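You operate a simulated robot arm through the tools that you are given. There is no shell and no other tool.

Carry out the task below with a simulated robot arm. There is one attempt and no reset: what you move stays moved.

JOB
Wax the brown board on the green sheet with the round pad, from the wax tin on the care bench.
Fine: put the pad back, close the tin again; leave the other board on the green sheet bare. A coat counts when it lies all over at full strength: go over it till it gets no stronger.

It is judged by the outcome, as a careful person would: the job done as asked, and still so three seconds after it is handed in. It fails if anything else is knocked over, pushed out of place, dropped, spilled or broken. Flat cloth is picked up by pressing the open fingertips on it (5 to 10 N) and closing them slowly along it; thin cloth reads only 2 to 8 mm in the jaws.

ROBOT AND FRAMES
A 7-joint arm with a two-finger parallel gripper, fixed in place. Base frame: the origin is at the foot of the arm, x ahead of it, y to its left, z up; the work surface is at about z = 0.803. Lengths are in m, angles in rad, forces in N, time in s.
Its first joint turns from -2.897 to 2.897 rad. Payload 4.4 kg.
The tool frame sits at the grasp point between the pads (the TCP): z along the fingers, y along the line on which they close. The tips reach 0.023 m beyond it. Largest opening 0.094 m; finger width 0.038, thickness 0.01; the body of the gripper, 0.054 by 0.096 m, starts 0.039 m behind the TCP.
Orientation is told as [roll, pitch, yaw] about the base's x, y, z axes, in that order, counted from this pose: with the fingers straight down and closing along the base's y, the tool's x points along the base's -x, its y along +y and its z along -z.

CONTROLS
- The arm moves only by the tool send_rows. Its argument "series" is one flat list of numbers, 7 for each row, row after row: the shift along the base's x, y, z in m, then the turn, a rotation vector about the base's x, y, z in rad, then the finger opening in m, from 0 to 0.094. In form: [dx, dy, dz, ax, ay, az, grip, dx, dy, dz, ax, ay, az, grip, ...]. A call has 1 to 20 rows; each row is the pose to reach, as a shift and turn from the pose commanded when the call began. Each row takes 0.2 s and may step no farther than 0.05 m and 0.15 rad from the row before; otherwise, or with a gripper value out of range, the whole call is refused. Where a pose cannot be reached the arm comes as near as it can. A force on the tool above 90 N (or 10 N above the force at the start of the call, whichever is more), or a blocked arm, ends the call early, and 0.2 s more pass. Each finger travels about 0.072 m/s and halts on what it meets, pressing with about 23 N; the grip force reading is that of the motor and also rises with nothing between the fingers. The clock runs only during rows and for 0.2 s after the last one: add rows that repeat a pose to give the fingers time. The reply holds the time, the measured pose of the TCP, the force on the tool along the base axes, the opening and the grip force, in the units named above and with some noise, with the torque about the TCP (base axes, N m) and any sound that the robot's microphone picked up.
- Cameras (640 x 400 px; columns grow to the right, rows downward): "scene" is fixed at [0.2195, 0.5005, 1.4133]; the picture's right is [-0.31, -0.95, 0.00], its down [-0.73, 0.24, -0.65] and it looks along [0.61, -0.20, -0.76] (base axes); focal length 346 px, centre (320, 200). "wrist" rides on the gripper at [0.086, 0.016, -0.074] in the tool frame; the picture's right is [-0.18, 0.98, 0.00], its down [-0.58, -0.11, -0.81] and it looks along [-0.79, -0.15, 0.59] (tool axes); focal length 243 px, centre (320, 200).
- get_image(camera): a new picture of that camera. No time passes.
- measure_at(camera, pixels): for up to 12 pixels [column, row] of the newest picture of that camera ("zoom" is the newest enlarged one), the place [x, y, z] in the base frame of the surface seen there, good to about 0.003 m. No time passes.
- zoom(camera, box): a new picture of the part [left, top, right, bottom] of that camera's present view, enlarged. No time passes.
- job_done(): hands the job in; it is judged then, once.

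Open the gripper and draw the arm clear of the work before you hand the job in, unless the task says otherwise.

The tools are called after "Call:" as name(argument=value, ...) on one line, values as JSON. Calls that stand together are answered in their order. send_rows: Moves the arm, as the interface text tells. Its arguments: {"type":"object","properties":{"series":{"type":"array"}},"required":["series"]} The other tools are called the same way: get_image (camera) takes a picture; measure_at (camera, pixels) gives the place of the surface under pixels of a picture; zoom (camera, box) takes an enlarged picture of a part of a camera's view; job_done () hands the job in.

At the start:

```text
time: 0.0
eef_pos: [0.6099, 0.2626, 1.0683]
orientation: [-0.001, -0.001, 0.001]
contact_force: [0.5, -0.3, 0.5]
torque: [0.0, 0.04, 0.0]
width: 0.094
grip_force: 0.1
```

scene: 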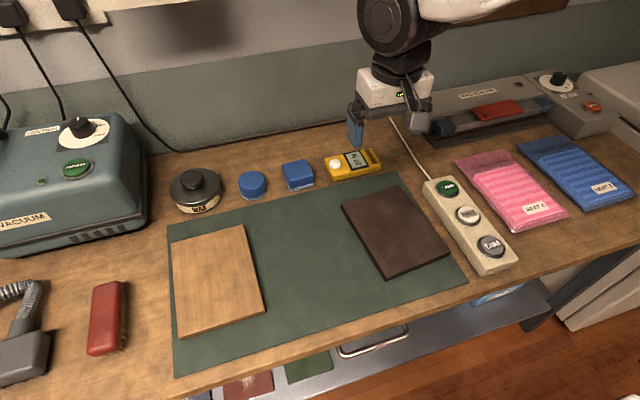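
wrist: 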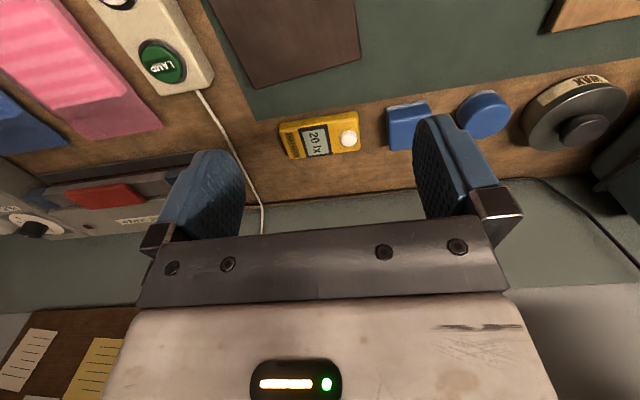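

I'll look closely at the bench first: the two boards, the tin near (196,190), the pads near (252,185) and (298,174), and the labelled switches.

Call:
zoom(camera="scene", box=[150, 130, 400, 286])

Call:
zoom(camera="scene", box=[400, 160, 540, 290])

Call:
zoom(camera="wrist", box=[260, 60, 640, 240])

Call:
measure_at(camera="scene", pixels=[[196, 178], [196, 207], [252, 182], [298, 172], [171, 244], [243, 225], [265, 312], [180, 336], [342, 206], [394, 187], [447, 255], [387, 277]])

```text
2.56 times, centred on (275, 208) of scene
```

zoom: 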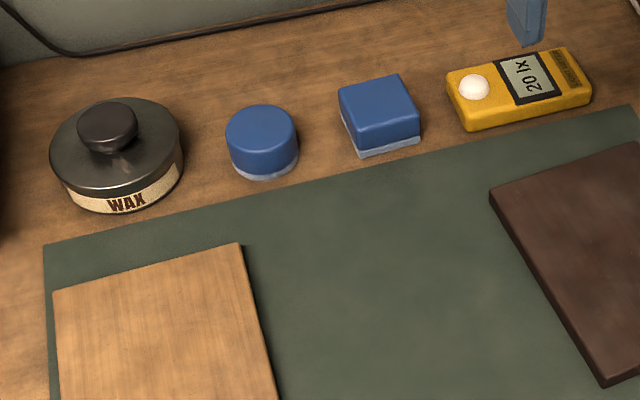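

```text
3.08 times, centred on (470, 225) of scene
```

zoom: 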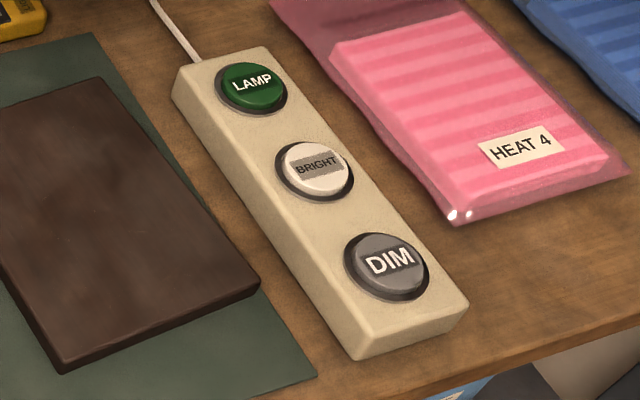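

```text
1.68 times, centred on (450, 150) of wrist
```

zoom: 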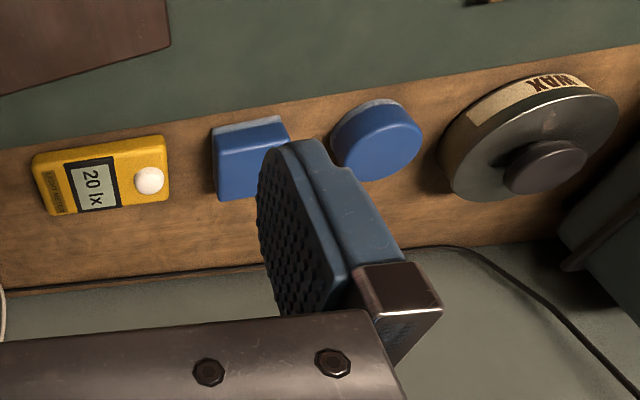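

```text
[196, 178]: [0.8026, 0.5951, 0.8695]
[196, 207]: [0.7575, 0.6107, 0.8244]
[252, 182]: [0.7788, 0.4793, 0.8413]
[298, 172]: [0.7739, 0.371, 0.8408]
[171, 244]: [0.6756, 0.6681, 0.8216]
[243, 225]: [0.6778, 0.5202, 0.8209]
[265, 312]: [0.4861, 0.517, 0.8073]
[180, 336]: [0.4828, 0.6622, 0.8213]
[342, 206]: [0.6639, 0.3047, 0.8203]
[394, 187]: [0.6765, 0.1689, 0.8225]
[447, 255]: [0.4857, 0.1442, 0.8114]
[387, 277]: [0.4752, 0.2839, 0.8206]
```

The dark board (342–447, 187–277) is the brown one; the tan board is to be left bare. I measure the tin, its knob and the pad more closely from the enlarged picture.

Call:
zoom(camera="scene", box=[160, 150, 280, 225])

Call:
measure_at(camera="zoom", pixels=[[190, 150], [190, 175], [150, 160], [230, 165], [190, 130], [60, 200], [320, 200], [190, 250], [190, 95], [180, 285], [180, 320], [200, 220]])

Call:
measure_at(camera="zoom", pixels=[[490, 120], [490, 175], [425, 150], [560, 150], [490, 140], [495, 220], [495, 245], [495, 262], [430, 200], [565, 210]])

```text
5.33 times, centred on (220, 188) of scene
```

zoom: 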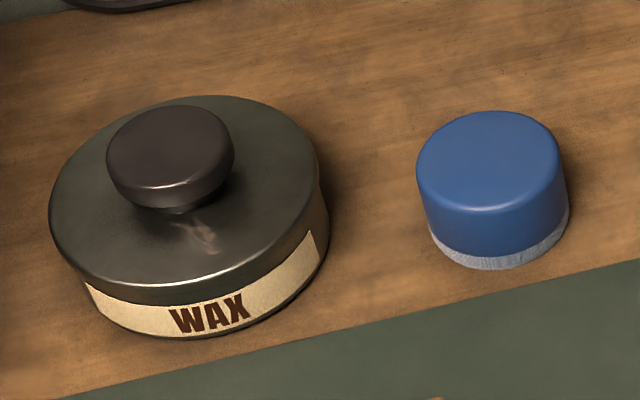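

```text
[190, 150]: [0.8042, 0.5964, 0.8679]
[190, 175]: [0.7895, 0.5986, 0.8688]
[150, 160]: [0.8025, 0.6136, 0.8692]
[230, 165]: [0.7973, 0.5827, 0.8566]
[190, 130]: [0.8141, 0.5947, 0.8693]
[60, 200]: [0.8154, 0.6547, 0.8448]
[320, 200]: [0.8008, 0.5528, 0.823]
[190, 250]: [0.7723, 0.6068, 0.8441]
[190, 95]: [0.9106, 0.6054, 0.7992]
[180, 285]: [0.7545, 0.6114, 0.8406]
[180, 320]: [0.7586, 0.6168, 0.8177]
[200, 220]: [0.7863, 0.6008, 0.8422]
```

```text
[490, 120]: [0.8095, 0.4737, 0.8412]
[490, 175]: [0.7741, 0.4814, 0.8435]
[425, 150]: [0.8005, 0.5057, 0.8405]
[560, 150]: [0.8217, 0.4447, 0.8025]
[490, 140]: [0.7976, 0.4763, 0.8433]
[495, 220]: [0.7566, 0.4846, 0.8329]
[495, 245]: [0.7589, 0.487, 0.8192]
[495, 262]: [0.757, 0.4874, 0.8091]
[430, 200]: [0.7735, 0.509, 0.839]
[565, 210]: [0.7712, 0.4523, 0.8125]
```

The knob top is about z 0.869 at (0.80, 0.597), the lid at 0.844, right at the edge of reach. I move above it, with the jaws closing tangentially (yaw about 0.64), still well clear.

Call:
send_rows(series=[0.015, 0.03, 0, 0, 0, 0.06, 0.08, 0.033, 0.06, 0, 0, 0, 0.13, 0.08, 0.05, 0.095, 0, 0, 0, 0.2, 0.08, 0.07, 0.13, 0, 0, 0, 0.27, 0.08, 0.09, 0.165, 0, 0, 0, 0.34, 0.08, 0.11, 0.2, -0.01, 0, 0, 0.41, 0.08, 0.13, 0.24, -0.02, 0, 0, 0.48, 0.08, 0.15, 0.275, -0.04, 0, 0, 0.55, 0.08, 0.165, 0.305, -0.07, 0, 0, 0.6, 0.08, 0.172, 0.32, -0.1, 0, 0, 0.64, 0.08, 0.172, 0.32, -0.12, 0, 0, 0.64, 0.08, 0.172, 0.32, -0.12, 0, 0, 0.64, 0.08])

Call:
get_image(camera="wrist")

Call:
get_image(camera="scene")

```text
time: 2.6
eef_pos: [0.7828, 0.5811, 0.9463]
orientation: [0.0, 0.001, 0.641]
contact_force: [-0.7, 0.1, 0.1]
torque: [0.02, -0.04, 0.01]
width: 0.08
grip_force: 0.1
```

```text
taken
```

wrist: 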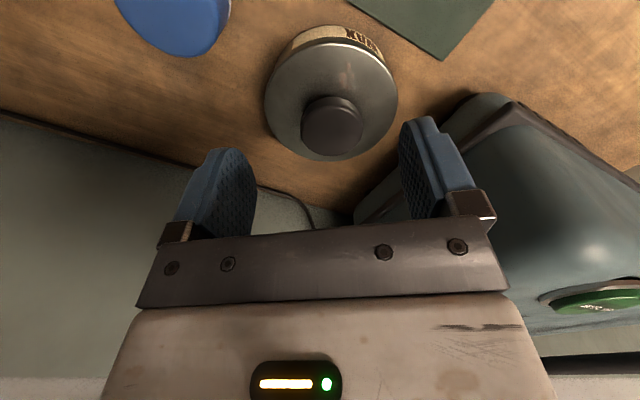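

```text
taken
```

scene: 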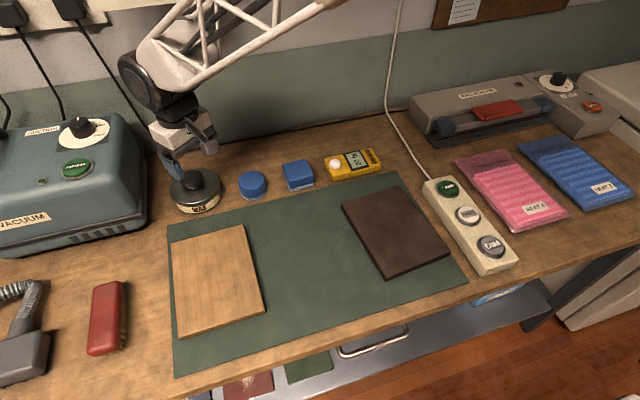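

The arm holds at radius 0.975 without trouble. I measure the knob (332,125) in the wrist view, and the vacuum's nearby edge.

Call:
zoom(camera="wrist", box=[250, 15, 410, 175])

Call:
measure_at(camera="wrist", pixels=[[332, 128], [332, 112], [332, 145], [308, 128], [357, 128], [332, 80], [270, 100], [394, 95], [352, 210], [440, 110], [478, 95], [440, 150]])

```text
2.50 times, centred on (330, 95) of wrist
```

zoom: 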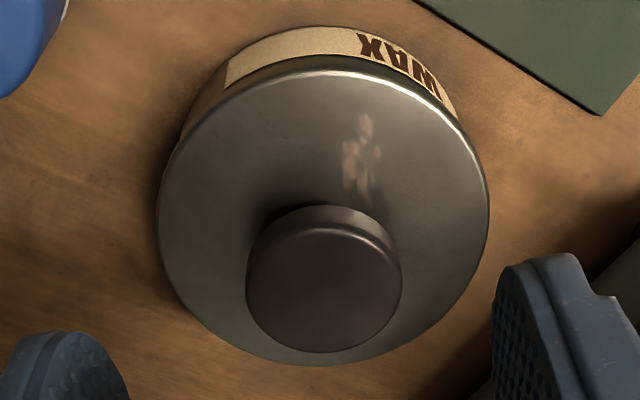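

```text
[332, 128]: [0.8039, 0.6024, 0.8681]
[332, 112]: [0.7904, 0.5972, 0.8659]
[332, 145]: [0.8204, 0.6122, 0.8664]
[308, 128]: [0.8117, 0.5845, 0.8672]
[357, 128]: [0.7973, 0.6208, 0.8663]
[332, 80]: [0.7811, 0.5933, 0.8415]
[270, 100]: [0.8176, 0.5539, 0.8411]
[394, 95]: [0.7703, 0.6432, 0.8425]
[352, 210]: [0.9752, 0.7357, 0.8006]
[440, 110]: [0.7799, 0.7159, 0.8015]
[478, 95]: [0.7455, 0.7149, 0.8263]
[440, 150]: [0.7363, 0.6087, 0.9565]
```

Knob centre ≈ (0.8045, 0.6025), about 40 mm across, top 0.868. I shift over it and step down toward TCP z≈0.90 to check the reach.

Call:
send_rows(series=[0.009, 0.009, -0.005, 0, 0, 0, 0.08, 0.018, 0.019, -0.01, 0, 0, 0, 0.08, 0.018, 0.019, -0.03, 0, 0, 0, 0.08, 0.018, 0.019, -0.046, 0, 0, 0, 0.08, 0.018, 0.019, -0.046, 0, 0, 0, 0.08])

Call:
get_image(camera="wrist")

```text
time: 3.8
eef_pos: [0.8025, 0.6021, 0.9022]
orientation: [0.001, 0.001, 0.641]
contact_force: [0.7, -0.3, 0.2]
torque: [0.03, -0.01, -0.02]
width: 0.0799
grip_force: 0.2
```

```text
taken
```

wrist: 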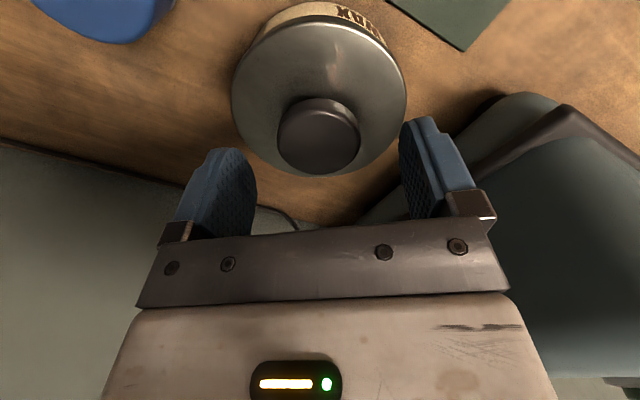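

Reach is fine (TCP at 0.8025, 0.6021, knob between the fingers). Lower to z≈0.872 and close on the knob.

Call:
send_rows(series=[0.001, 0.0, -0.015, 0, 0, 0, 0.08, 0.001, 0.0, -0.029, 0, 0, 0, 0.08, 0.001, 0.0, -0.029, 0, 0, 0, 0.06, 0.001, 0.0, -0.029, 0, 0, 0, 0.045, 0.001, 0.0, -0.029, 0, 0, 0, 0.035, 0.001, 0.0, -0.029, 0, 0, 0, 0.03, 0.001, 0.0, -0.029, 0, 0, 0, 0.03])

Call:
get_image(camera="wrist")

```text
time: 5.4
eef_pos: [0.8017, 0.6012, 0.8732]
orientation: [-0.001, 0.0, 0.641]
contact_force: [-0.4, 0.7, 0.5]
torque: [0.01, 0.0, 0.01]
width: 0.0486
grip_force: 22.9
heard: snap
```

```text
taken
```

wrist: 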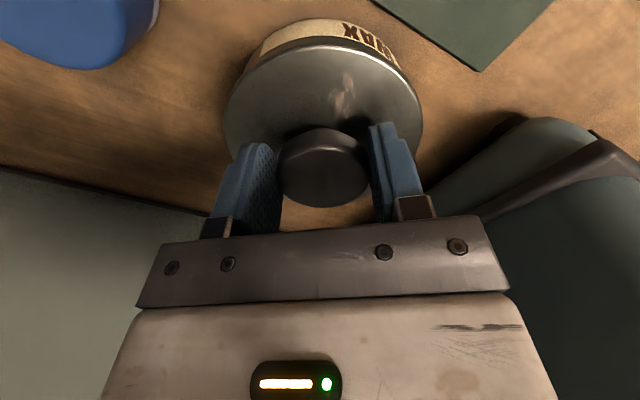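

Gripped at 0.0486 m with a "snap" heard. Now lift slowly straight up 20 mm and watch the force.

Call:
send_rows(series=[0, 0, 0.005, 0, 0, 0, 0.03, 0, 0, 0.01, 0, 0, 0, 0.03, 0, 0, 0.015, 0, 0, 0, 0.03, 0, 0, 0.02, 0, 0, 0, 0.03, 0, 0, 0.02, 0, 0, 0, 0.03])

Call:
get_image(camera="wrist")

Call:
zoom(camera="scene", box=[150, 100, 290, 225])

```text
time: 6.6
eef_pos: [0.8011, 0.6001, 0.8934]
orientation: [0.0, -0.001, 0.642]
contact_force: [0.3, 0.3, -0.8]
torque: [0.01, 0.02, 0.0]
width: 0.0485
grip_force: 23.2
```

```text
taken
```

wrist: 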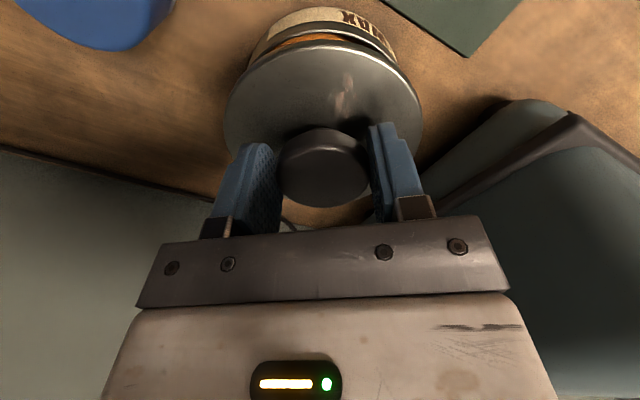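

```text
3.20 times, centred on (220, 162) of scene
```

zoom: 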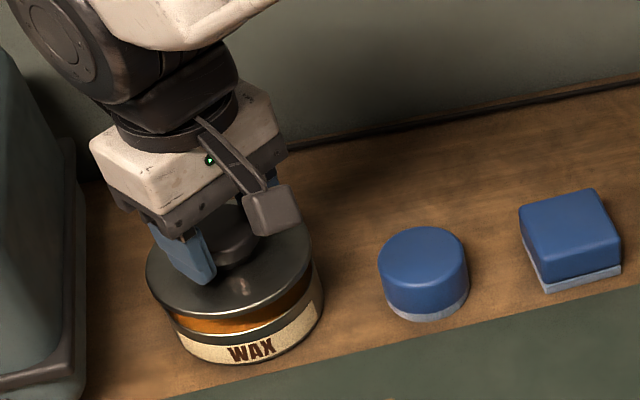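

The lid is off cleanly (wax visible in the tin). I raise it and carry it to the free middle of the green sheet, around (0.60, 0.41).

Call:
send_rows(series=[0, 0, 0.03, 0, 0, 0, 0.03, 0, 0, 0.06, 0, 0, 0, 0.03, -0.025, -0.025, 0.07, 0, 0, 0, 0.03, -0.055, -0.052, 0.07, 0, 0, 0, 0.03, -0.085, -0.08, 0.07, 0, 0, 0, 0.03, -0.115, -0.108, 0.07, 0, 0, 0, 0.03, -0.145, -0.136, 0.07, 0, 0, 0, 0.03, -0.175, -0.165, 0.07, 0, 0, 0, 0.03, -0.201, -0.19, 0.06, 0, 0, 0, 0.03, -0.201, -0.19, 0.03, 0, 0, 0, 0.03, -0.201, -0.19, 0.0, 0, 0, 0, 0.03, -0.201, -0.19, -0.01, 0, 0, 0, 0.03, -0.201, -0.19, -0.01, 0, 0, 0, 0.03])

Call:
get_image(camera="scene")

Call:
zoom(camera="scene", box=[150, 130, 400, 286])

```text
time: 9.4
eef_pos: [0.5985, 0.4103, 0.884]
orientation: [0.001, 0.0, 0.641]
contact_force: [-0.3, 0.4, -0.3]
torque: [0.01, 0.01, 0.0]
width: 0.0485
grip_force: 23.0
```

```text
taken
```

scene: 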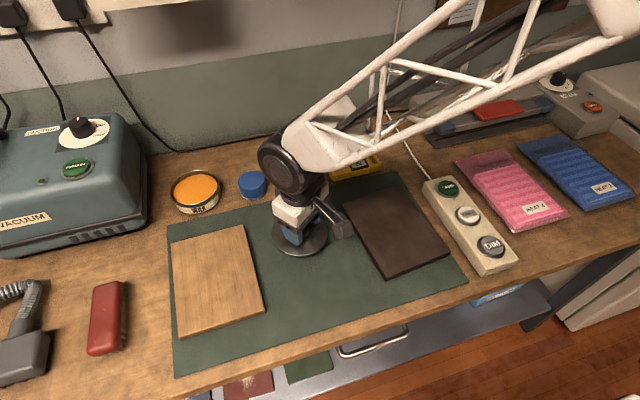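

```text
2.56 times, centred on (275, 208) of scene
```

zoom: 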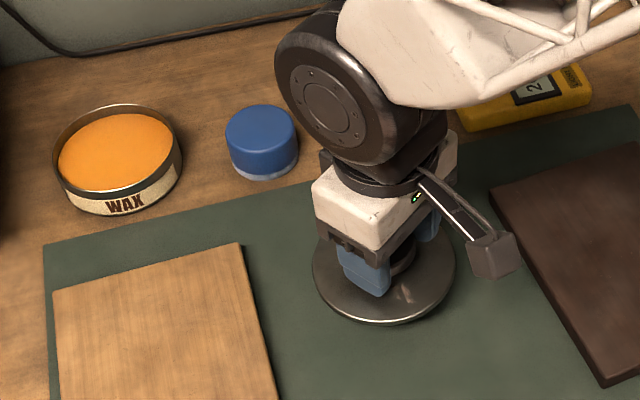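

The tin is open and the lid hovers over the bare sheet between the boards. I measure the wax surface and lower the lid until it touches.

Call:
measure_at(camera="zoom", pixels=[[115, 150], [65, 155], [172, 145], [115, 118], [115, 185], [118, 192], [115, 105], [180, 145], [55, 155]])

Call:
send_rows(series=[0, 0, -0.008, 0, 0, 0, 0.03, 0, 0, -0.016, 0, 0, 0, 0.03, 0, 0, -0.022, 0, 0, 0, 0.03, 0, 0, -0.026, 0, 0, 0, 0.03, 0, 0, -0.03, 0, 0, 0, 0.03, 0, 0, -0.032, 0, 0, 0, 0.03, 0, 0, -0.032, 0, 0, 0, 0.03])

```text
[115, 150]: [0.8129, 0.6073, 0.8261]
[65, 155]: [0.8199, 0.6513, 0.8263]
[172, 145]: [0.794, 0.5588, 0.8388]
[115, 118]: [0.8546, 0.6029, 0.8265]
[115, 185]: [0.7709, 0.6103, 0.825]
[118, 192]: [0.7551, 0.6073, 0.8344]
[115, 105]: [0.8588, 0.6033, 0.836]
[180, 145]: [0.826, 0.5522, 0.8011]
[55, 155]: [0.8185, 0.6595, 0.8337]
```

```text
time: 11.0
eef_pos: [0.6003, 0.4108, 0.8507]
orientation: [0.001, 0.001, 0.641]
contact_force: [-0.5, -0.2, 0.2]
torque: [0.0, 0.0, 0.01]
width: 0.0485
grip_force: 22.8
```

No contact yet at z 0.851. I keep lowering in small steps.

Call:
send_rows(series=[0, 0, -0.003, 0, 0, 0, 0.03, 0, 0, -0.006, 0, 0, 0, 0.03, 0, 0, -0.008, 0, 0, 0, 0.03, 0, 0, -0.008, 0, 0, 0, 0.03])

Call:
zoom(camera="scene", box=[250, 190, 350, 265])

```text
time: 12.0
eef_pos: [0.6, 0.4106, 0.8433]
orientation: [0.0, -0.002, 0.639]
contact_force: [-7.6, -5.9, 19.8]
torque: [-0.03, 0.0, 0.01]
width: 0.0483
grip_force: 23.0
```

```text
5.33 times, centred on (300, 228) of scene
```

zoom: 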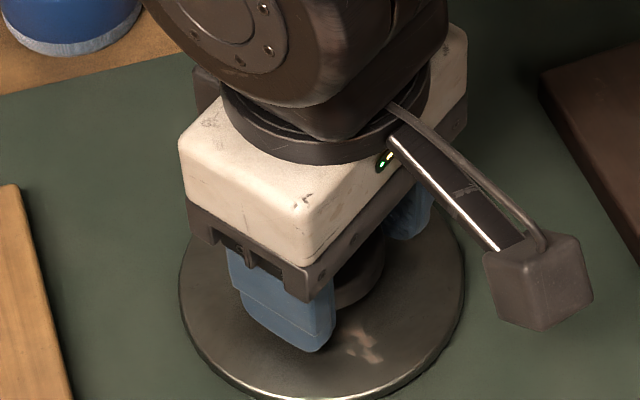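

Contact at z≈0.844 (20 N up). I ease up 1.5 mm, open the fingers, and rise.

Call:
send_rows(series=[0, 0, 0.0025, 0, 0, 0, 0.03, 0, 0, 0.0025, 0, 0, 0, 0.055, 0, 0, 0.0025, 0, 0, 0, 0.07, 0, 0, 0.0025, 0, 0, 0, 0.07, 0, 0, 0.03, 0, 0, 0, 0.07, 0, 0, 0.07, 0, 0, 0, 0.085, 0, 0, 0.1, 0, 0, 0, 0.085, 0, 0, 0.1, 0, 0, 0, 0.085])

Call:
get_image(camera="wrist")

Call:
get_image(camera="scene")

```text
time: 13.8
eef_pos: [0.5995, 0.411, 0.9429]
orientation: [0.0, 0.0, 0.64]
contact_force: [0.5, -0.5, 0.4]
torque: [0.01, -0.03, -0.01]
width: 0.085
grip_force: 0.1
```

```text
taken
```

wrist: 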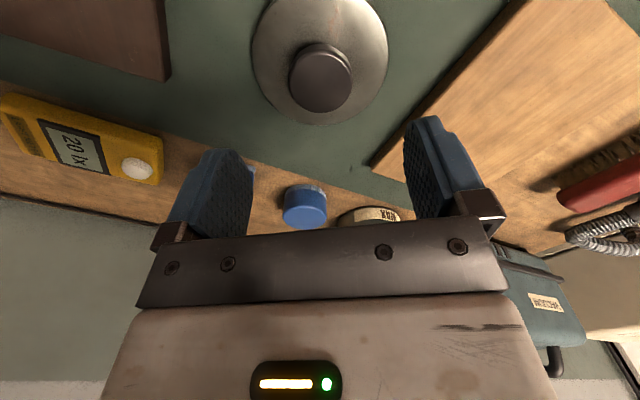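

```text
taken
```

scene: 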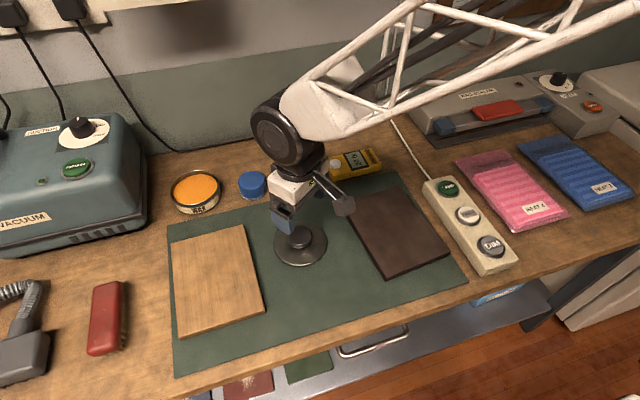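

The lid rests on the sheet with nothing disturbed. I go above the round pad (about 0.785, 0.478) at z 0.93.

Call:
send_rows(series=[0.03, 0.01, 0.01, 0, 0, 0, 0.085, 0.065, 0.022, 0.01, 0, 0, 0, 0.085, 0.1, 0.036, 0.01, 0, 0, 0, 0.085, 0.135, 0.05, 0.01, 0, 0, 0, 0.085, 0.165, 0.06, 0.0, 0, 0, -0.05, 0.085, 0.184, 0.067, -0.015, 0, 0, -0.1, 0.08, 0.184, 0.067, -0.02, 0, 0, -0.1, 0.08])

Call:
get_image(camera="wrist")

Call:
zoom(camera="wrist", box=[240, 40, 420, 180])

```text
time: 15.4
eef_pos: [0.7859, 0.4787, 0.9227]
orientation: [0.0, 0.0, 0.538]
contact_force: [-0.5, -0.3, -0.1]
torque: [-0.01, -0.01, -0.04]
width: 0.0802
grip_force: 0.1
```

```text
taken
```

wrist: 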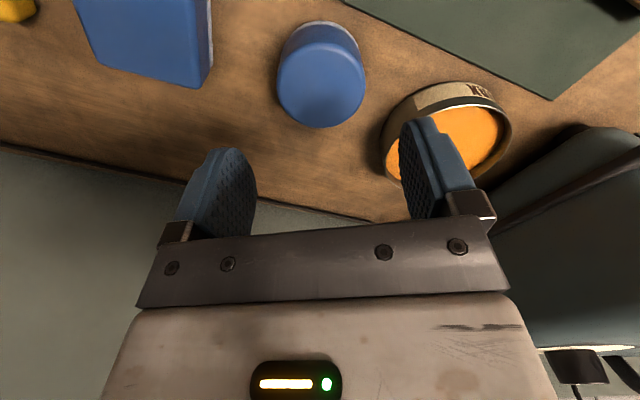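

```text
2.86 times, centred on (330, 110) of wrist
```

zoom: 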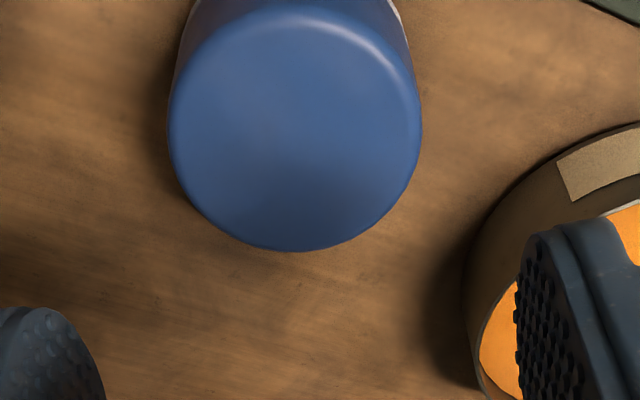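

Call:
measure_at(camera="zoom", pixels=[[298, 130], [178, 140], [415, 130], [298, 15], [298, 240], [210, 60], [385, 60], [210, 205], [385, 205]])

```text
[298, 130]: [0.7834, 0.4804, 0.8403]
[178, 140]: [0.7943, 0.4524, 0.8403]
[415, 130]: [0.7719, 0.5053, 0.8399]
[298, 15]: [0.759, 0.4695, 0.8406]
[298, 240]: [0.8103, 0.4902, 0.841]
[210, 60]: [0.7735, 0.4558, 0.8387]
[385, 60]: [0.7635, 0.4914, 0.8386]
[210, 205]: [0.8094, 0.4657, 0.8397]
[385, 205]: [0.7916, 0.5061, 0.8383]
```

Pad centre ≈ (0.784, 0.479), about 57 mm wide, top ≈ 0.841; the TCP is nearly over it. I go down to z≈0.843 (tips ≈0.82, above the felt) and close.

Call:
send_rows(series=[-0.002, 0.0005, -0.03, 0, 0, 0, 0.08, -0.002, 0.0005, -0.06, 0, 0, 0, 0.08, -0.002, 0.0005, -0.0797, 0, 0, 0, 0.08, -0.002, 0.0005, -0.0797, 0, 0, 0, 0.07, -0.002, 0.0005, -0.0797, 0, 0, 0, 0.055, -0.002, 0.0005, -0.0797, 0, 0, 0, 0.04, -0.002, 0.0005, -0.0797, 0, 0, 0, 0.04, -0.002, 0.0005, -0.0797, 0, 0, 0, 0.04])

Call:
get_image(camera="wrist")

```text
time: 17.2
eef_pos: [0.7832, 0.4773, 0.8418]
orientation: [0.0, -0.001, 0.539]
contact_force: [-0.2, 0.1, 0.5]
torque: [0.06, -0.03, 0.03]
width: 0.0596
grip_force: 23.3
```

```text
taken
```

wrist: 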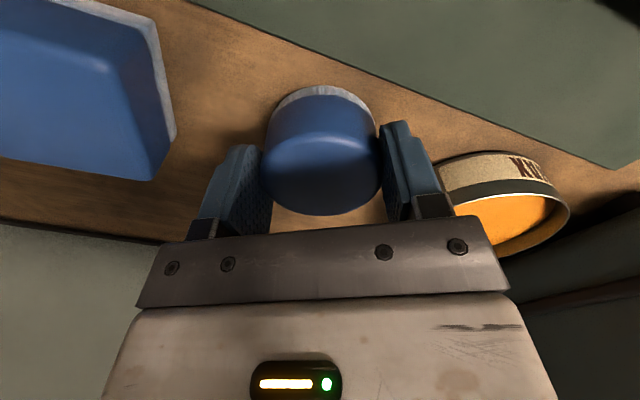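

Held at 0.0596 m; felt bottom is about 39 mm below the TCP. I lift it, carry it over the tin at (0.804, 0.603) and hover.

Call:
send_rows(series=[0, 0, 0.02, 0, 0, 0, 0.04, 0, 0, 0.05, 0, 0, 0, 0.04, 0, 0, 0.075, 0, 0, 0, 0.04, 0.006, 0.03, 0.075, 0, 0, 0.03, 0.04, 0.012, 0.065, 0.075, 0, 0, 0.06, 0.04, 0.018, 0.1, 0.075, 0, 0, 0.1, 0.04, 0.021, 0.125, 0.07, 0, 0, 0.1, 0.04, 0.021, 0.125, 0.06, 0, 0, 0.1, 0.04, 0.021, 0.125, 0.05, 0, 0, 0.1, 0.04])

Call:
get_image(camera="wrist")

Call:
zoom(camera="scene", box=[150, 100, 290, 225])

```text
time: 19.2
eef_pos: [0.8022, 0.6017, 0.8927]
orientation: [0.0, 0.0, 0.642]
contact_force: [-0.6, -0.5, -1.7]
torque: [0.02, -0.02, -0.04]
width: 0.0594
grip_force: 23.2
```

```text
taken
```

wrist: 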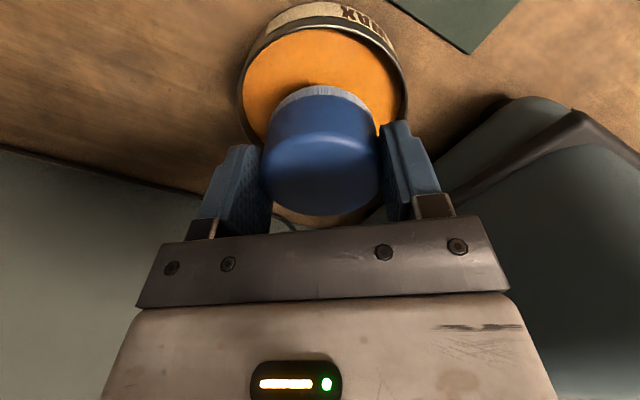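

```text
3.20 times, centred on (220, 162) of scene
```

zoom: 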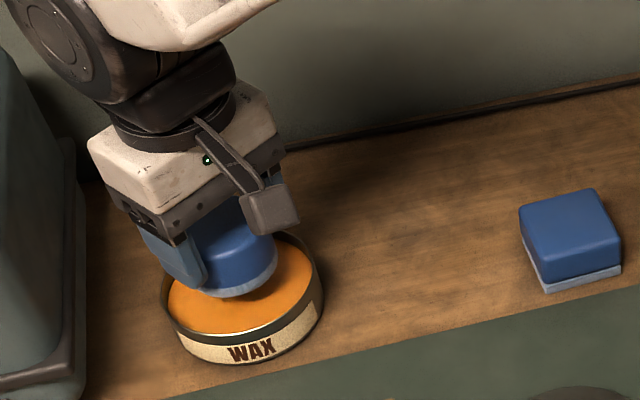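

The pad hangs centred over the wax. I lower it gently to the wax (expected contact at TCP z≈0.865).

Call:
send_rows(series=[0, 0, -0.01, 0, 0, 0, 0.04, 0, 0, -0.02, 0, 0, 0, 0.04, 0, 0, -0.025, 0, 0, 0, 0.04, 0, 0, -0.027, 0, 0, 0, 0.04, 0, 0, -0.0285, 0, 0, 0, 0.04, 0, 0, -0.0285, 0, 0, 0, 0.04])

```text
time: 20.6
eef_pos: [0.8036, 0.6035, 0.8658]
orientation: [0.0, -0.001, 0.64]
contact_force: [6.1, -0.3, 18.3]
torque: [0.04, -0.29, -0.15]
width: 0.0597
grip_force: 22.9
```

Contact at 18 N. I ease off a little and rub small strokes in the wax to load the felt, then lift.

Call:
send_rows(series=[0, 0, 0.0008, 0, 0, 0, 0.04, 0.006, 0, 0.0008, 0, 0, 0, 0.04, 0, 0.006, 0.0008, 0, 0, 0, 0.04, -0.008, 0, 0.0008, 0, 0, 0, 0.04, 0, -0.006, 0.0008, 0, 0, 0, 0.04, 0.006, 0, 0.0008, 0, 0, 0, 0.04, 0, 0, 0.0008, 0, 0, 0, 0.04])

```text
time: 22.2
eef_pos: [0.8048, 0.6038, 0.864]
orientation: [-0.001, 0.001, 0.64]
contact_force: [0.8, -0.4, 1.7]
torque: [0.02, -0.12, -0.01]
width: 0.0595
grip_force: 23.1
```

Rubbed in the wax; force now light. I lift and look at the pad's felt and the tin.

Call:
send_rows(series=[0, 0, 0.015, 0, 0, 0, 0.04, 0, 0, 0.04, 0, 0, 0, 0.04, 0, 0, 0.08, 0, 0, 0, 0.04, 0, 0, 0.08, 0, 0, 0, 0.04])

Call:
zoom(camera="scene", box=[150, 100, 290, 225])

Call:
get_image(camera="wrist")

```text
time: 23.2
eef_pos: [0.8042, 0.6032, 0.9455]
orientation: [0.001, 0.0, 0.64]
contact_force: [0.5, -0.1, -0.9]
torque: [-0.03, 0.02, 0.03]
width: 0.0596
grip_force: 22.7
```

```text
3.20 times, centred on (220, 162) of scene
```

zoom: 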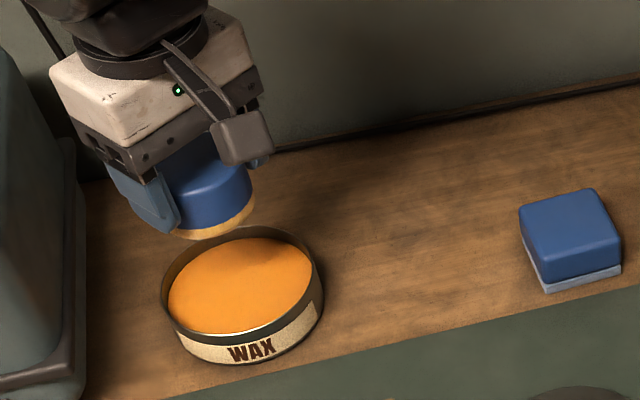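

```text
taken
```

wrist: 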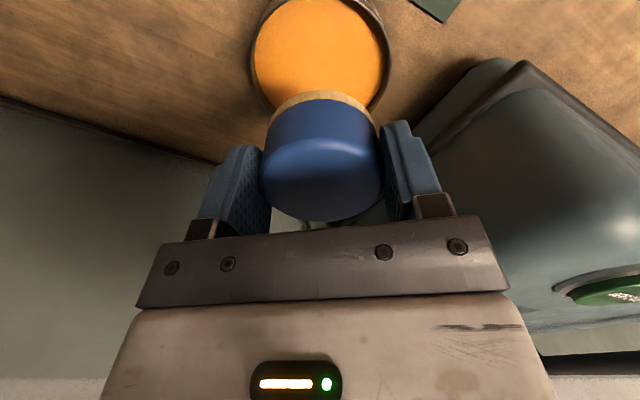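

The felt is now tinted with wax. I measure the dark board's edges precisely while the arm is out of the way.

Call:
zoom(camera="scene", box=[330, 175, 470, 290])

```text
3.48 times, centred on (400, 232) of scene
```

zoom: 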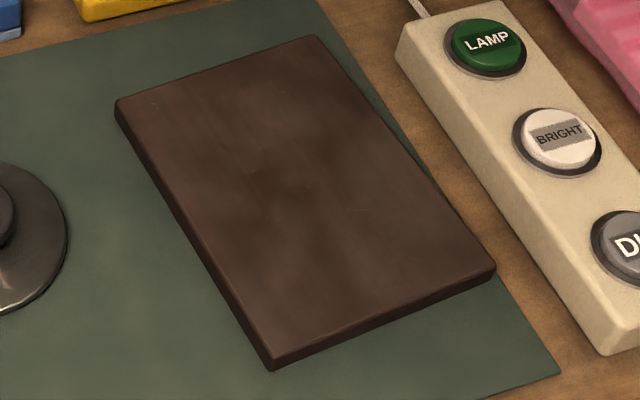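

The enlarged view shows the board's top-face corners near (119,103), (313,38), (493,268), (274,358); I measure just inside them and along the edges.

Call:
measure_at(camera="zoom", pixels=[[122, 104], [312, 40], [490, 266], [274, 356], [215, 72], [400, 152], [380, 312], [196, 228], [300, 190], [440, 120], [545, 250], [65, 230]])

```text
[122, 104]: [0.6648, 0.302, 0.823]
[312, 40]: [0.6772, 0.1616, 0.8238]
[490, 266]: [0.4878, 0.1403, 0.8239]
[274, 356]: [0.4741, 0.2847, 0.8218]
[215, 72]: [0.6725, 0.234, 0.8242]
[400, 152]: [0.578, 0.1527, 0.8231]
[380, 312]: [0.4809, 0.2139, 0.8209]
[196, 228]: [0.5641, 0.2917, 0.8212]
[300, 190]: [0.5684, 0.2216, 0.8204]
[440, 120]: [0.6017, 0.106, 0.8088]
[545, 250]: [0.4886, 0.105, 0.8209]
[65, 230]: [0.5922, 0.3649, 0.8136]
```

Board corners ≈ (0.665,0.304), (0.678,0.161), (0.488,0.139), (0.473,0.286), top ≈0.822. The power strip lies only about 35 mm to its right, so I'll turn the jaws to close along x (yaw≈1.57) and hover over the board's centre.

Call:
measure_at(camera="zoom", pixels=[[420, 60], [500, 160], [580, 280], [487, 45], [556, 138], [620, 240], [400, 45], [595, 345]])

Call:
send_rows(series=[-0.02, -0.034, 0.0, 0, 0, 0.09, 0.04, -0.043, -0.072, 0.0, 0, 0, 0.18, 0.04, -0.066, -0.11, 0.0, 0, 0, 0.27, 0.04, -0.089, -0.15, 0.0, 0, 0, 0.36, 0.04, -0.112, -0.19, 0.0, 0, 0, 0.45, 0.04, -0.135, -0.23, 0.0, 0, 0, 0.54, 0.04, -0.158, -0.27, 0.0, 0, 0, 0.63, 0.04, -0.181, -0.31, 0.0, 0, 0, 0.72, 0.04, -0.204, -0.348, 0.0, 0, 0, 0.81, 0.04, -0.2269, -0.3816, -0.02, 0, 0, 0.88, 0.04, -0.2269, -0.3816, -0.04, 0, 0, 0.93, 0.04, -0.2269, -0.3816, -0.0459, 0, 0, 0.93, 0.04, -0.2269, -0.3816, -0.0459, 0, 0, 0.93, 0.04])

Call:
get_image(camera="scene")

Call:
get_image(camera="wrist")

```text
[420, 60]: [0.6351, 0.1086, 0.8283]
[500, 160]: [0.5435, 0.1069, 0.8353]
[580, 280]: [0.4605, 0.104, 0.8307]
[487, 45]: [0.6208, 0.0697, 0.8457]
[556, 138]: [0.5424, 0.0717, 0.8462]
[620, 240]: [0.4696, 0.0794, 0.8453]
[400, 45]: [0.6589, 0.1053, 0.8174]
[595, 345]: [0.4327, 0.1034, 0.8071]
```

```text
time: 26.0
eef_pos: [0.5756, 0.2226, 0.901]
orientation: [0.002, 0.001, 1.571]
contact_force: [-0.1, 0.1, -1.3]
torque: [-0.05, 0.02, -0.01]
width: 0.0595
grip_force: 23.0
```

```text
taken
```

scene: 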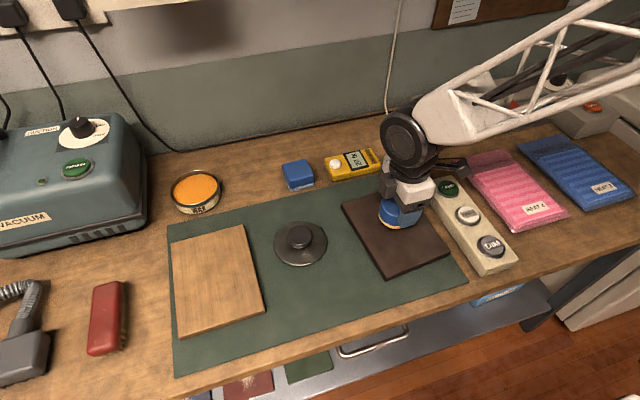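

```text
taken
```

wrist: 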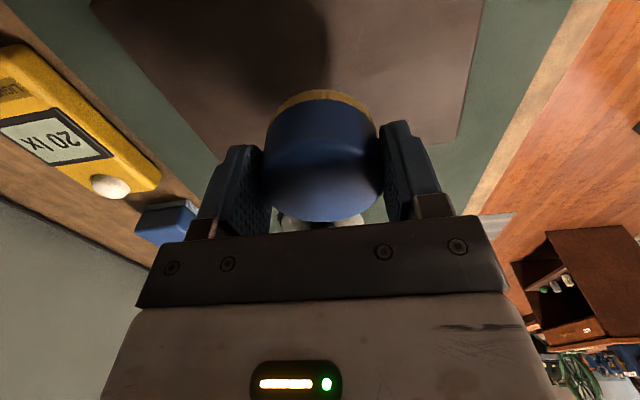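

The pad hovers over the dark board's centre; strip edge is at y≈0.108, top 0.835, so I'll keep the pad centre at least 12 mm inside all edges. Lower to contact (expected TCP z≈0.861).

Call:
send_rows(series=[0, 0, -0.015, 0, 0, 0, 0.04, 0, 0, -0.03, 0, 0, 0, 0.04, 0, 0, -0.036, 0, 0, 0, 0.04, 0, 0, -0.038, 0, 0, 0, 0.04, 0, 0, -0.039, 0, 0, 0, 0.04, 0, 0, -0.039, 0, 0, 0, 0.04])

```text
time: 27.4
eef_pos: [0.5781, 0.2225, 0.8607]
orientation: [-0.001, -0.001, 1.571]
contact_force: [-0.1, 0.1, -0.2]
torque: [0.01, -0.02, 0.02]
width: 0.0596
grip_force: 22.8
```

No contact yet at z 0.8607; I creep down in half-millimetre steps.

Call:
send_rows(series=[0, 0, -0.0005, 0, 0, 0, 0.04, 0, 0, -0.001, 0, 0, 0, 0.04, 0, 0, -0.001, 0, 0, 0, 0.04])

```text
time: 28.2
eef_pos: [0.5754, 0.2202, 0.8602]
orientation: [0.002, -0.001, 1.571]
contact_force: [-0.4, -1.4, -0.4]
torque: [-0.03, 0.04, 0.0]
width: 0.0596
grip_force: 22.7
```

Still free at commanded 0.860; another 1 mm in half-millimetre steps.

Call:
send_rows(series=[0, 0, -0.0005, 0, 0, 0, 0.04, 0, 0, -0.001, 0, 0, 0, 0.04, 0, 0, -0.001, 0, 0, 0, 0.04])

```text
time: 29.0
eef_pos: [0.5769, 0.2213, 0.8598]
orientation: [-0.001, -0.001, 1.571]
contact_force: [-1.9, 0.6, 19.0]
torque: [0.07, 0.09, -0.06]
width: 0.0596
grip_force: 22.7
```

Contact with 19 N at commanded 0.859. I ease 0.4 mm and make a test stroke along the board's centre line to see how the coat shows.

Call:
send_rows(series=[0, 0, 0.0004, 0, 0, 0, 0.04, -0.0277, -0.0026, 0.0004, 0, 0, 0, 0.04, -0.0554, -0.0052, 0.0004, 0, 0, 0, 0.04, -0.0831, -0.0078, 0.0004, 0, 0, 0, 0.04, -0.0831, -0.0078, 0.0004, 0, 0, 0, 0.04])

Call:
zoom(camera="scene", box=[330, 175, 470, 290])

```text
time: 30.2
eef_pos: [0.4912, 0.2134, 0.8593]
orientation: [0.0, 0.0, 1.571]
contact_force: [2.0, -0.6, 9.0]
torque: [0.07, -0.15, -0.03]
width: 0.0597
grip_force: 23.1
```

```text
3.48 times, centred on (400, 232) of scene
```

zoom: 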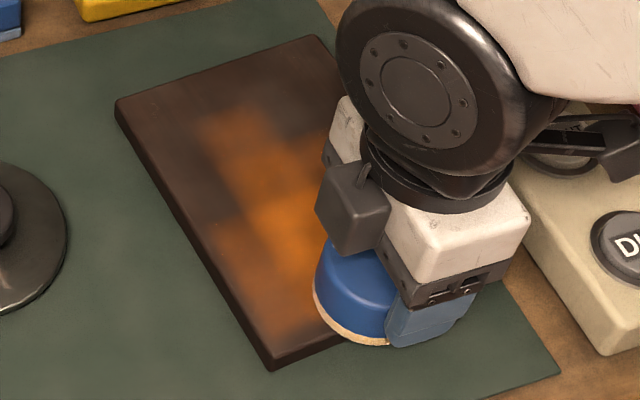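

The coat shows orange where the pad passed, at about 9 N. I now raster the right half of the board with strokes 15 mm apart.

Call:
send_rows(series=[0.0014, -0.0149, 0, 0, 0, 0, 0.04, 0.0291, -0.0123, 0, 0, 0, 0, 0.04, 0.0568, -0.0097, 0, 0, 0, 0, 0.04, 0.0845, -0.0071, 0, 0, 0, 0, 0.04, 0.1122, -0.0045, 0, 0, 0, 0, 0.04, 0.1399, -0.0019, 0, 0, 0, 0, 0.04, 0.1676, 0.0007, 0, 0, 0, 0, 0.04, 0.169, -0.0143, 0, 0, 0, 0, 0.04, 0.1413, -0.0169, 0, 0, 0, 0, 0.04, 0.1136, -0.0195, 0, 0, 0, 0, 0.04, 0.0859, -0.0221, 0, 0, 0, 0, 0.04, 0.0582, -0.0247, 0, 0, 0, 0, 0.04, 0.0305, -0.0273, 0, 0, 0, 0, 0.04, 0.0028, -0.0299, 0, 0, 0, 0, 0.04, 0.0042, -0.0448, 0, 0, 0, 0, 0.04, 0.0319, -0.0422, 0, 0, 0, 0, 0.04, 0.0596, -0.0396, 0, 0, 0, 0, 0.04, 0.0873, -0.037, 0, 0, 0, 0, 0.04, 0.115, -0.0344, 0, 0, 0, 0, 0.04, 0.1427, -0.0318, 0, 0, 0, 0, 0.04])

Call:
zoom(camera="scene", box=[330, 175, 470, 290])

```text
time: 34.4
eef_pos: [0.6371, 0.1847, 0.8566]
orientation: [0.001, -0.001, 1.571]
contact_force: [-6.3, 0.0, 13.9]
torque: [0.12, 0.22, 0.03]
width: 0.0601
grip_force: 22.4
```

```text
3.48 times, centred on (400, 232) of scene
```

zoom: 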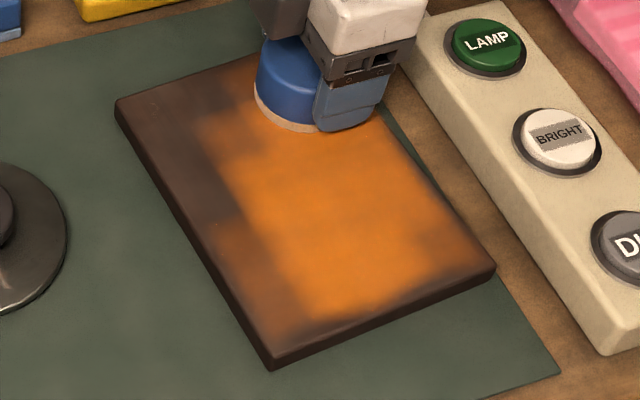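

The coat is going on well; the felt looks paler but still lays wax. I finish the right edge strokes, run along the near edge, and start the left half.

Call:
send_rows(series=[0.0277, 0.0026, 0, 0, 0, 0, 0.04, 0.0291, -0.0123, 0, 0, 0, 0, 0.04, 0.0014, -0.0149, 0, 0, 0, 0, 0.04, -0.0263, -0.0175, 0, 0, 0, 0, 0.04, -0.054, -0.0201, 0, 0, 0, 0, 0.04, -0.0817, -0.0227, 0, 0, 0, 0, 0.04, -0.1094, -0.0253, 0, 0, 0, 0, 0.04, -0.1371, -0.0279, 0, 0, 0, 0, 0.04, -0.1399, 0.0019, 0, 0, 0, 0, 0.04, -0.1427, 0.0318, 0, 0, 0, 0, 0.04, -0.1441, 0.0467, 0, 0, 0, 0, 0.04, -0.1164, 0.0493, 0, 0, 0, 0, 0.04, -0.0887, 0.0519, 0, 0, 0, 0, 0.04, -0.061, 0.0545, 0, 0, 0, 0, 0.04, -0.0333, 0.0571, 0, 0, 0, 0, 0.04, -0.0056, 0.0597, 0, 0, 0, 0, 0.04, 0.0221, 0.0623, 0, 0, 0, 0, 0.04, 0.0207, 0.0773, 0, 0, 0, 0, 0.04, -0.007, 0.0747, 0, 0, 0, 0, 0.04, -0.0347, 0.0721, 0, 0, 0, 0, 0.04])

Call:
zoom(camera="scene", box=[330, 175, 470, 290])

```text
time: 38.6
eef_pos: [0.6026, 0.2523, 0.8592]
orientation: [0.0, 0.0, 1.569]
contact_force: [-0.5, 0.4, -0.8]
torque: [0.01, 0.01, 0.03]
width: 0.0598
grip_force: 23.7
```

```text
3.48 times, centred on (400, 232) of scene
```

zoom: 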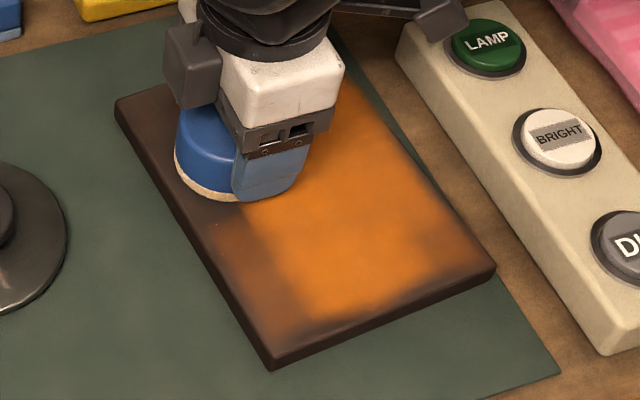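

The force reading is zero: contact was lost (the pad has crept up in the fingers a little). I creep down here to find it again.

Call:
send_rows(series=[0, 0, -0.0003, 0, 0, 0, 0.04, 0, 0, -0.0006, 0, 0, 0, 0.04, 0, 0, -0.0006, 0, 0, 0, 0.04])

```text
time: 39.4
eef_pos: [0.6012, 0.254, 0.8593]
orientation: [0.0, 0.001, 1.571]
contact_force: [-0.1, -0.5, -0.4]
torque: [-0.03, 0.02, -0.02]
width: 0.0597
grip_force: 22.9
```

Still free at commanded 0.8588; I go on in 0.3 mm steps.

Call:
send_rows(series=[0, 0, -0.0003, 0, 0, 0, 0.04, 0, 0, -0.0006, 0, 0, 0, 0.04, 0, 0, -0.0006, 0, 0, 0, 0.04])

Call:
get_image(camera="wrist")

```text
time: 40.2
eef_pos: [0.601, 0.2534, 0.859]
orientation: [0.001, 0.0, 1.57]
contact_force: [-0.8, 0.6, -0.8]
torque: [-0.03, 0.04, 0.02]
width: 0.0599
grip_force: 23.2
```

```text
taken
```

wrist: 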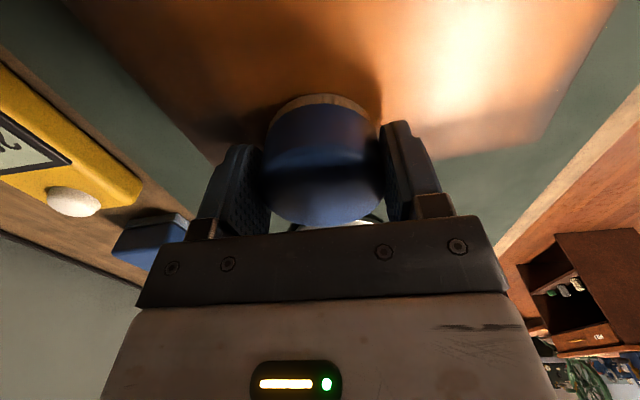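

Commanded 0.8582 and still no force. Another 1.2 mm in small steps.

Call:
send_rows(series=[0, 0, -0.0004, 0, 0, 0, 0.04, 0, 0, -0.0008, 0, 0, 0, 0.04, 0, 0, -0.0012, 0, 0, 0, 0.04, 0, 0, -0.0012, 0, 0, 0, 0.04])

```text
time: 41.2
eef_pos: [0.6023, 0.2544, 0.8556]
orientation: [0.0, 0.0, 1.572]
contact_force: [-0.6, 0.5, -0.3]
torque: [0.01, 0.01, -0.02]
width: 0.0601
grip_force: 22.8
```

Still free at 0.857, so the pad has risen more in the grip than thought. I continue down 1.5 mm carefully.

Call:
send_rows(series=[0, 0, -0.0005, 0, 0, 0, 0.04, 0, 0, -0.001, 0, 0, 0, 0.04, 0, 0, -0.0015, 0, 0, 0, 0.04, 0, 0, -0.0015, 0, 0, 0, 0.04])

Call:
zoom(camera="scene", box=[350, 180, 420, 240])

```text
time: 42.2
eef_pos: [0.6019, 0.2548, 0.856]
orientation: [-0.003, 0.0, 1.571]
contact_force: [-6.1, 1.2, 17.9]
torque: [0.18, 0.18, 0.09]
width: 0.06
grip_force: 23.0
```

```text
6.67 times, centred on (385, 210) of scene
```

zoom: 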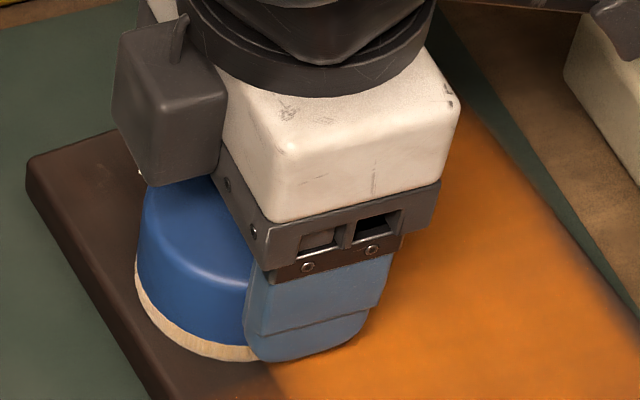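

Contact again with 18 N at commanded 0.8555. I ease 0.8 mm to about 8 N and stroke the left part.

Call:
send_rows(series=[0, 0, 0.0008, 0, 0, 0, 0.04, -0.0277, -0.0026, 0.0008, 0, 0, 0, 0.04, -0.0554, -0.0052, 0.0008, 0, 0, 0, 0.04, -0.0831, -0.0078, 0.0008, 0, 0, 0, 0.04, -0.1108, -0.0104, 0.0008, 0, 0, 0, 0.04, -0.1108, -0.0104, 0.0008, 0, 0, 0, 0.04])

Call:
zoom(camera="scene", box=[330, 175, 470, 290])

```text
time: 43.6
eef_pos: [0.4875, 0.2432, 0.8571]
orientation: [0.0, 0.0, 1.57]
contact_force: [0.2, 0.6, -0.1]
torque: [-0.02, 0.01, 0.01]
width: 0.0598
grip_force: 23.0
```

```text
3.48 times, centred on (400, 232) of scene
```

zoom: 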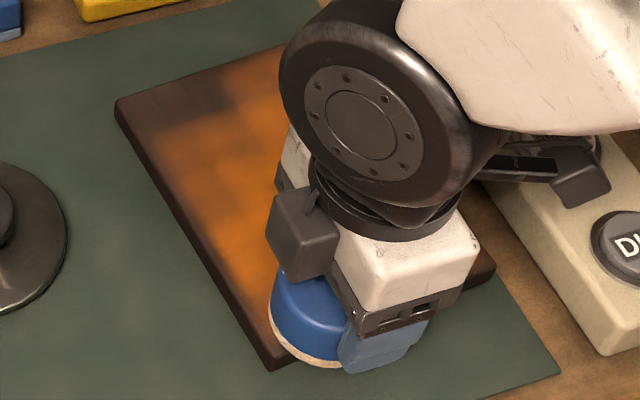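

Wax still comes off the pad, but force faded to zero at the near end. I lower 0.8 mm and stroke on along b = −45 mm, descending slightly to keep contact.

Call:
send_rows(series=[0, 0, -0.0004, 0, 0, 0, 0.04, 0, 0, -0.0008, 0, 0, 0, 0.04, -0.0014, 0.0149, -0.0008, 0, 0, 0, 0.04, -0.0014, 0.0149, -0.0008, 0, 0, 0, 0.04])

```text
time: 44.6
eef_pos: [0.4875, 0.2595, 0.8549]
orientation: [-0.002, -0.001, 1.569]
contact_force: [3.4, -5.0, 18.6]
torque: [-0.05, -0.14, -0.03]
width: 0.0599
grip_force: 23.7
```

18.6 N at commanded 0.8555. I ease 0.3 mm and stroke to the far end, then check.

Call:
send_rows(series=[0.0277, 0.0026, 0.0003, 0, 0, 0, 0.04, 0.0554, 0.0052, 0.0003, 0, 0, 0, 0.04, 0.0831, 0.0078, 0.0003, 0, 0, 0, 0.04, 0.1108, 0.0104, 0.0003, 0, 0, 0, 0.04, 0.1385, 0.013, 0.0003, 0, 0, 0, 0.04, 0.1662, 0.0156, 0.0003, 0, 0, 0, 0.04, 0.1662, 0.0156, 0.0003, 0, 0, 0, 0.04])

Call:
zoom(camera="scene", box=[330, 175, 470, 290])

```text
time: 46.2
eef_pos: [0.654, 0.2734, 0.8551]
orientation: [-0.001, -0.001, 1.57]
contact_force: [-0.1, -0.8, -1.7]
torque: [0.0, -0.01, -0.01]
width: 0.0598
grip_force: 23.1
```

```text
3.48 times, centred on (400, 232) of scene
```

zoom: 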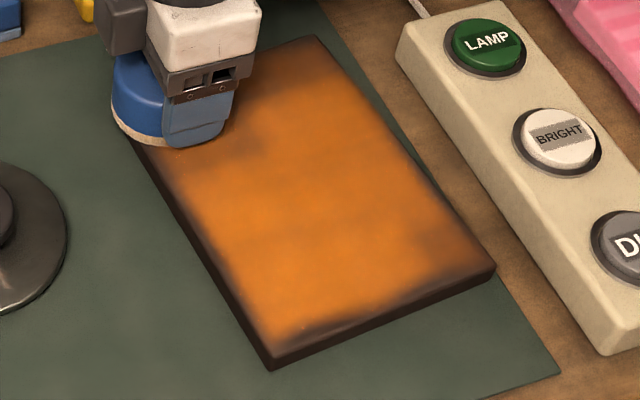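

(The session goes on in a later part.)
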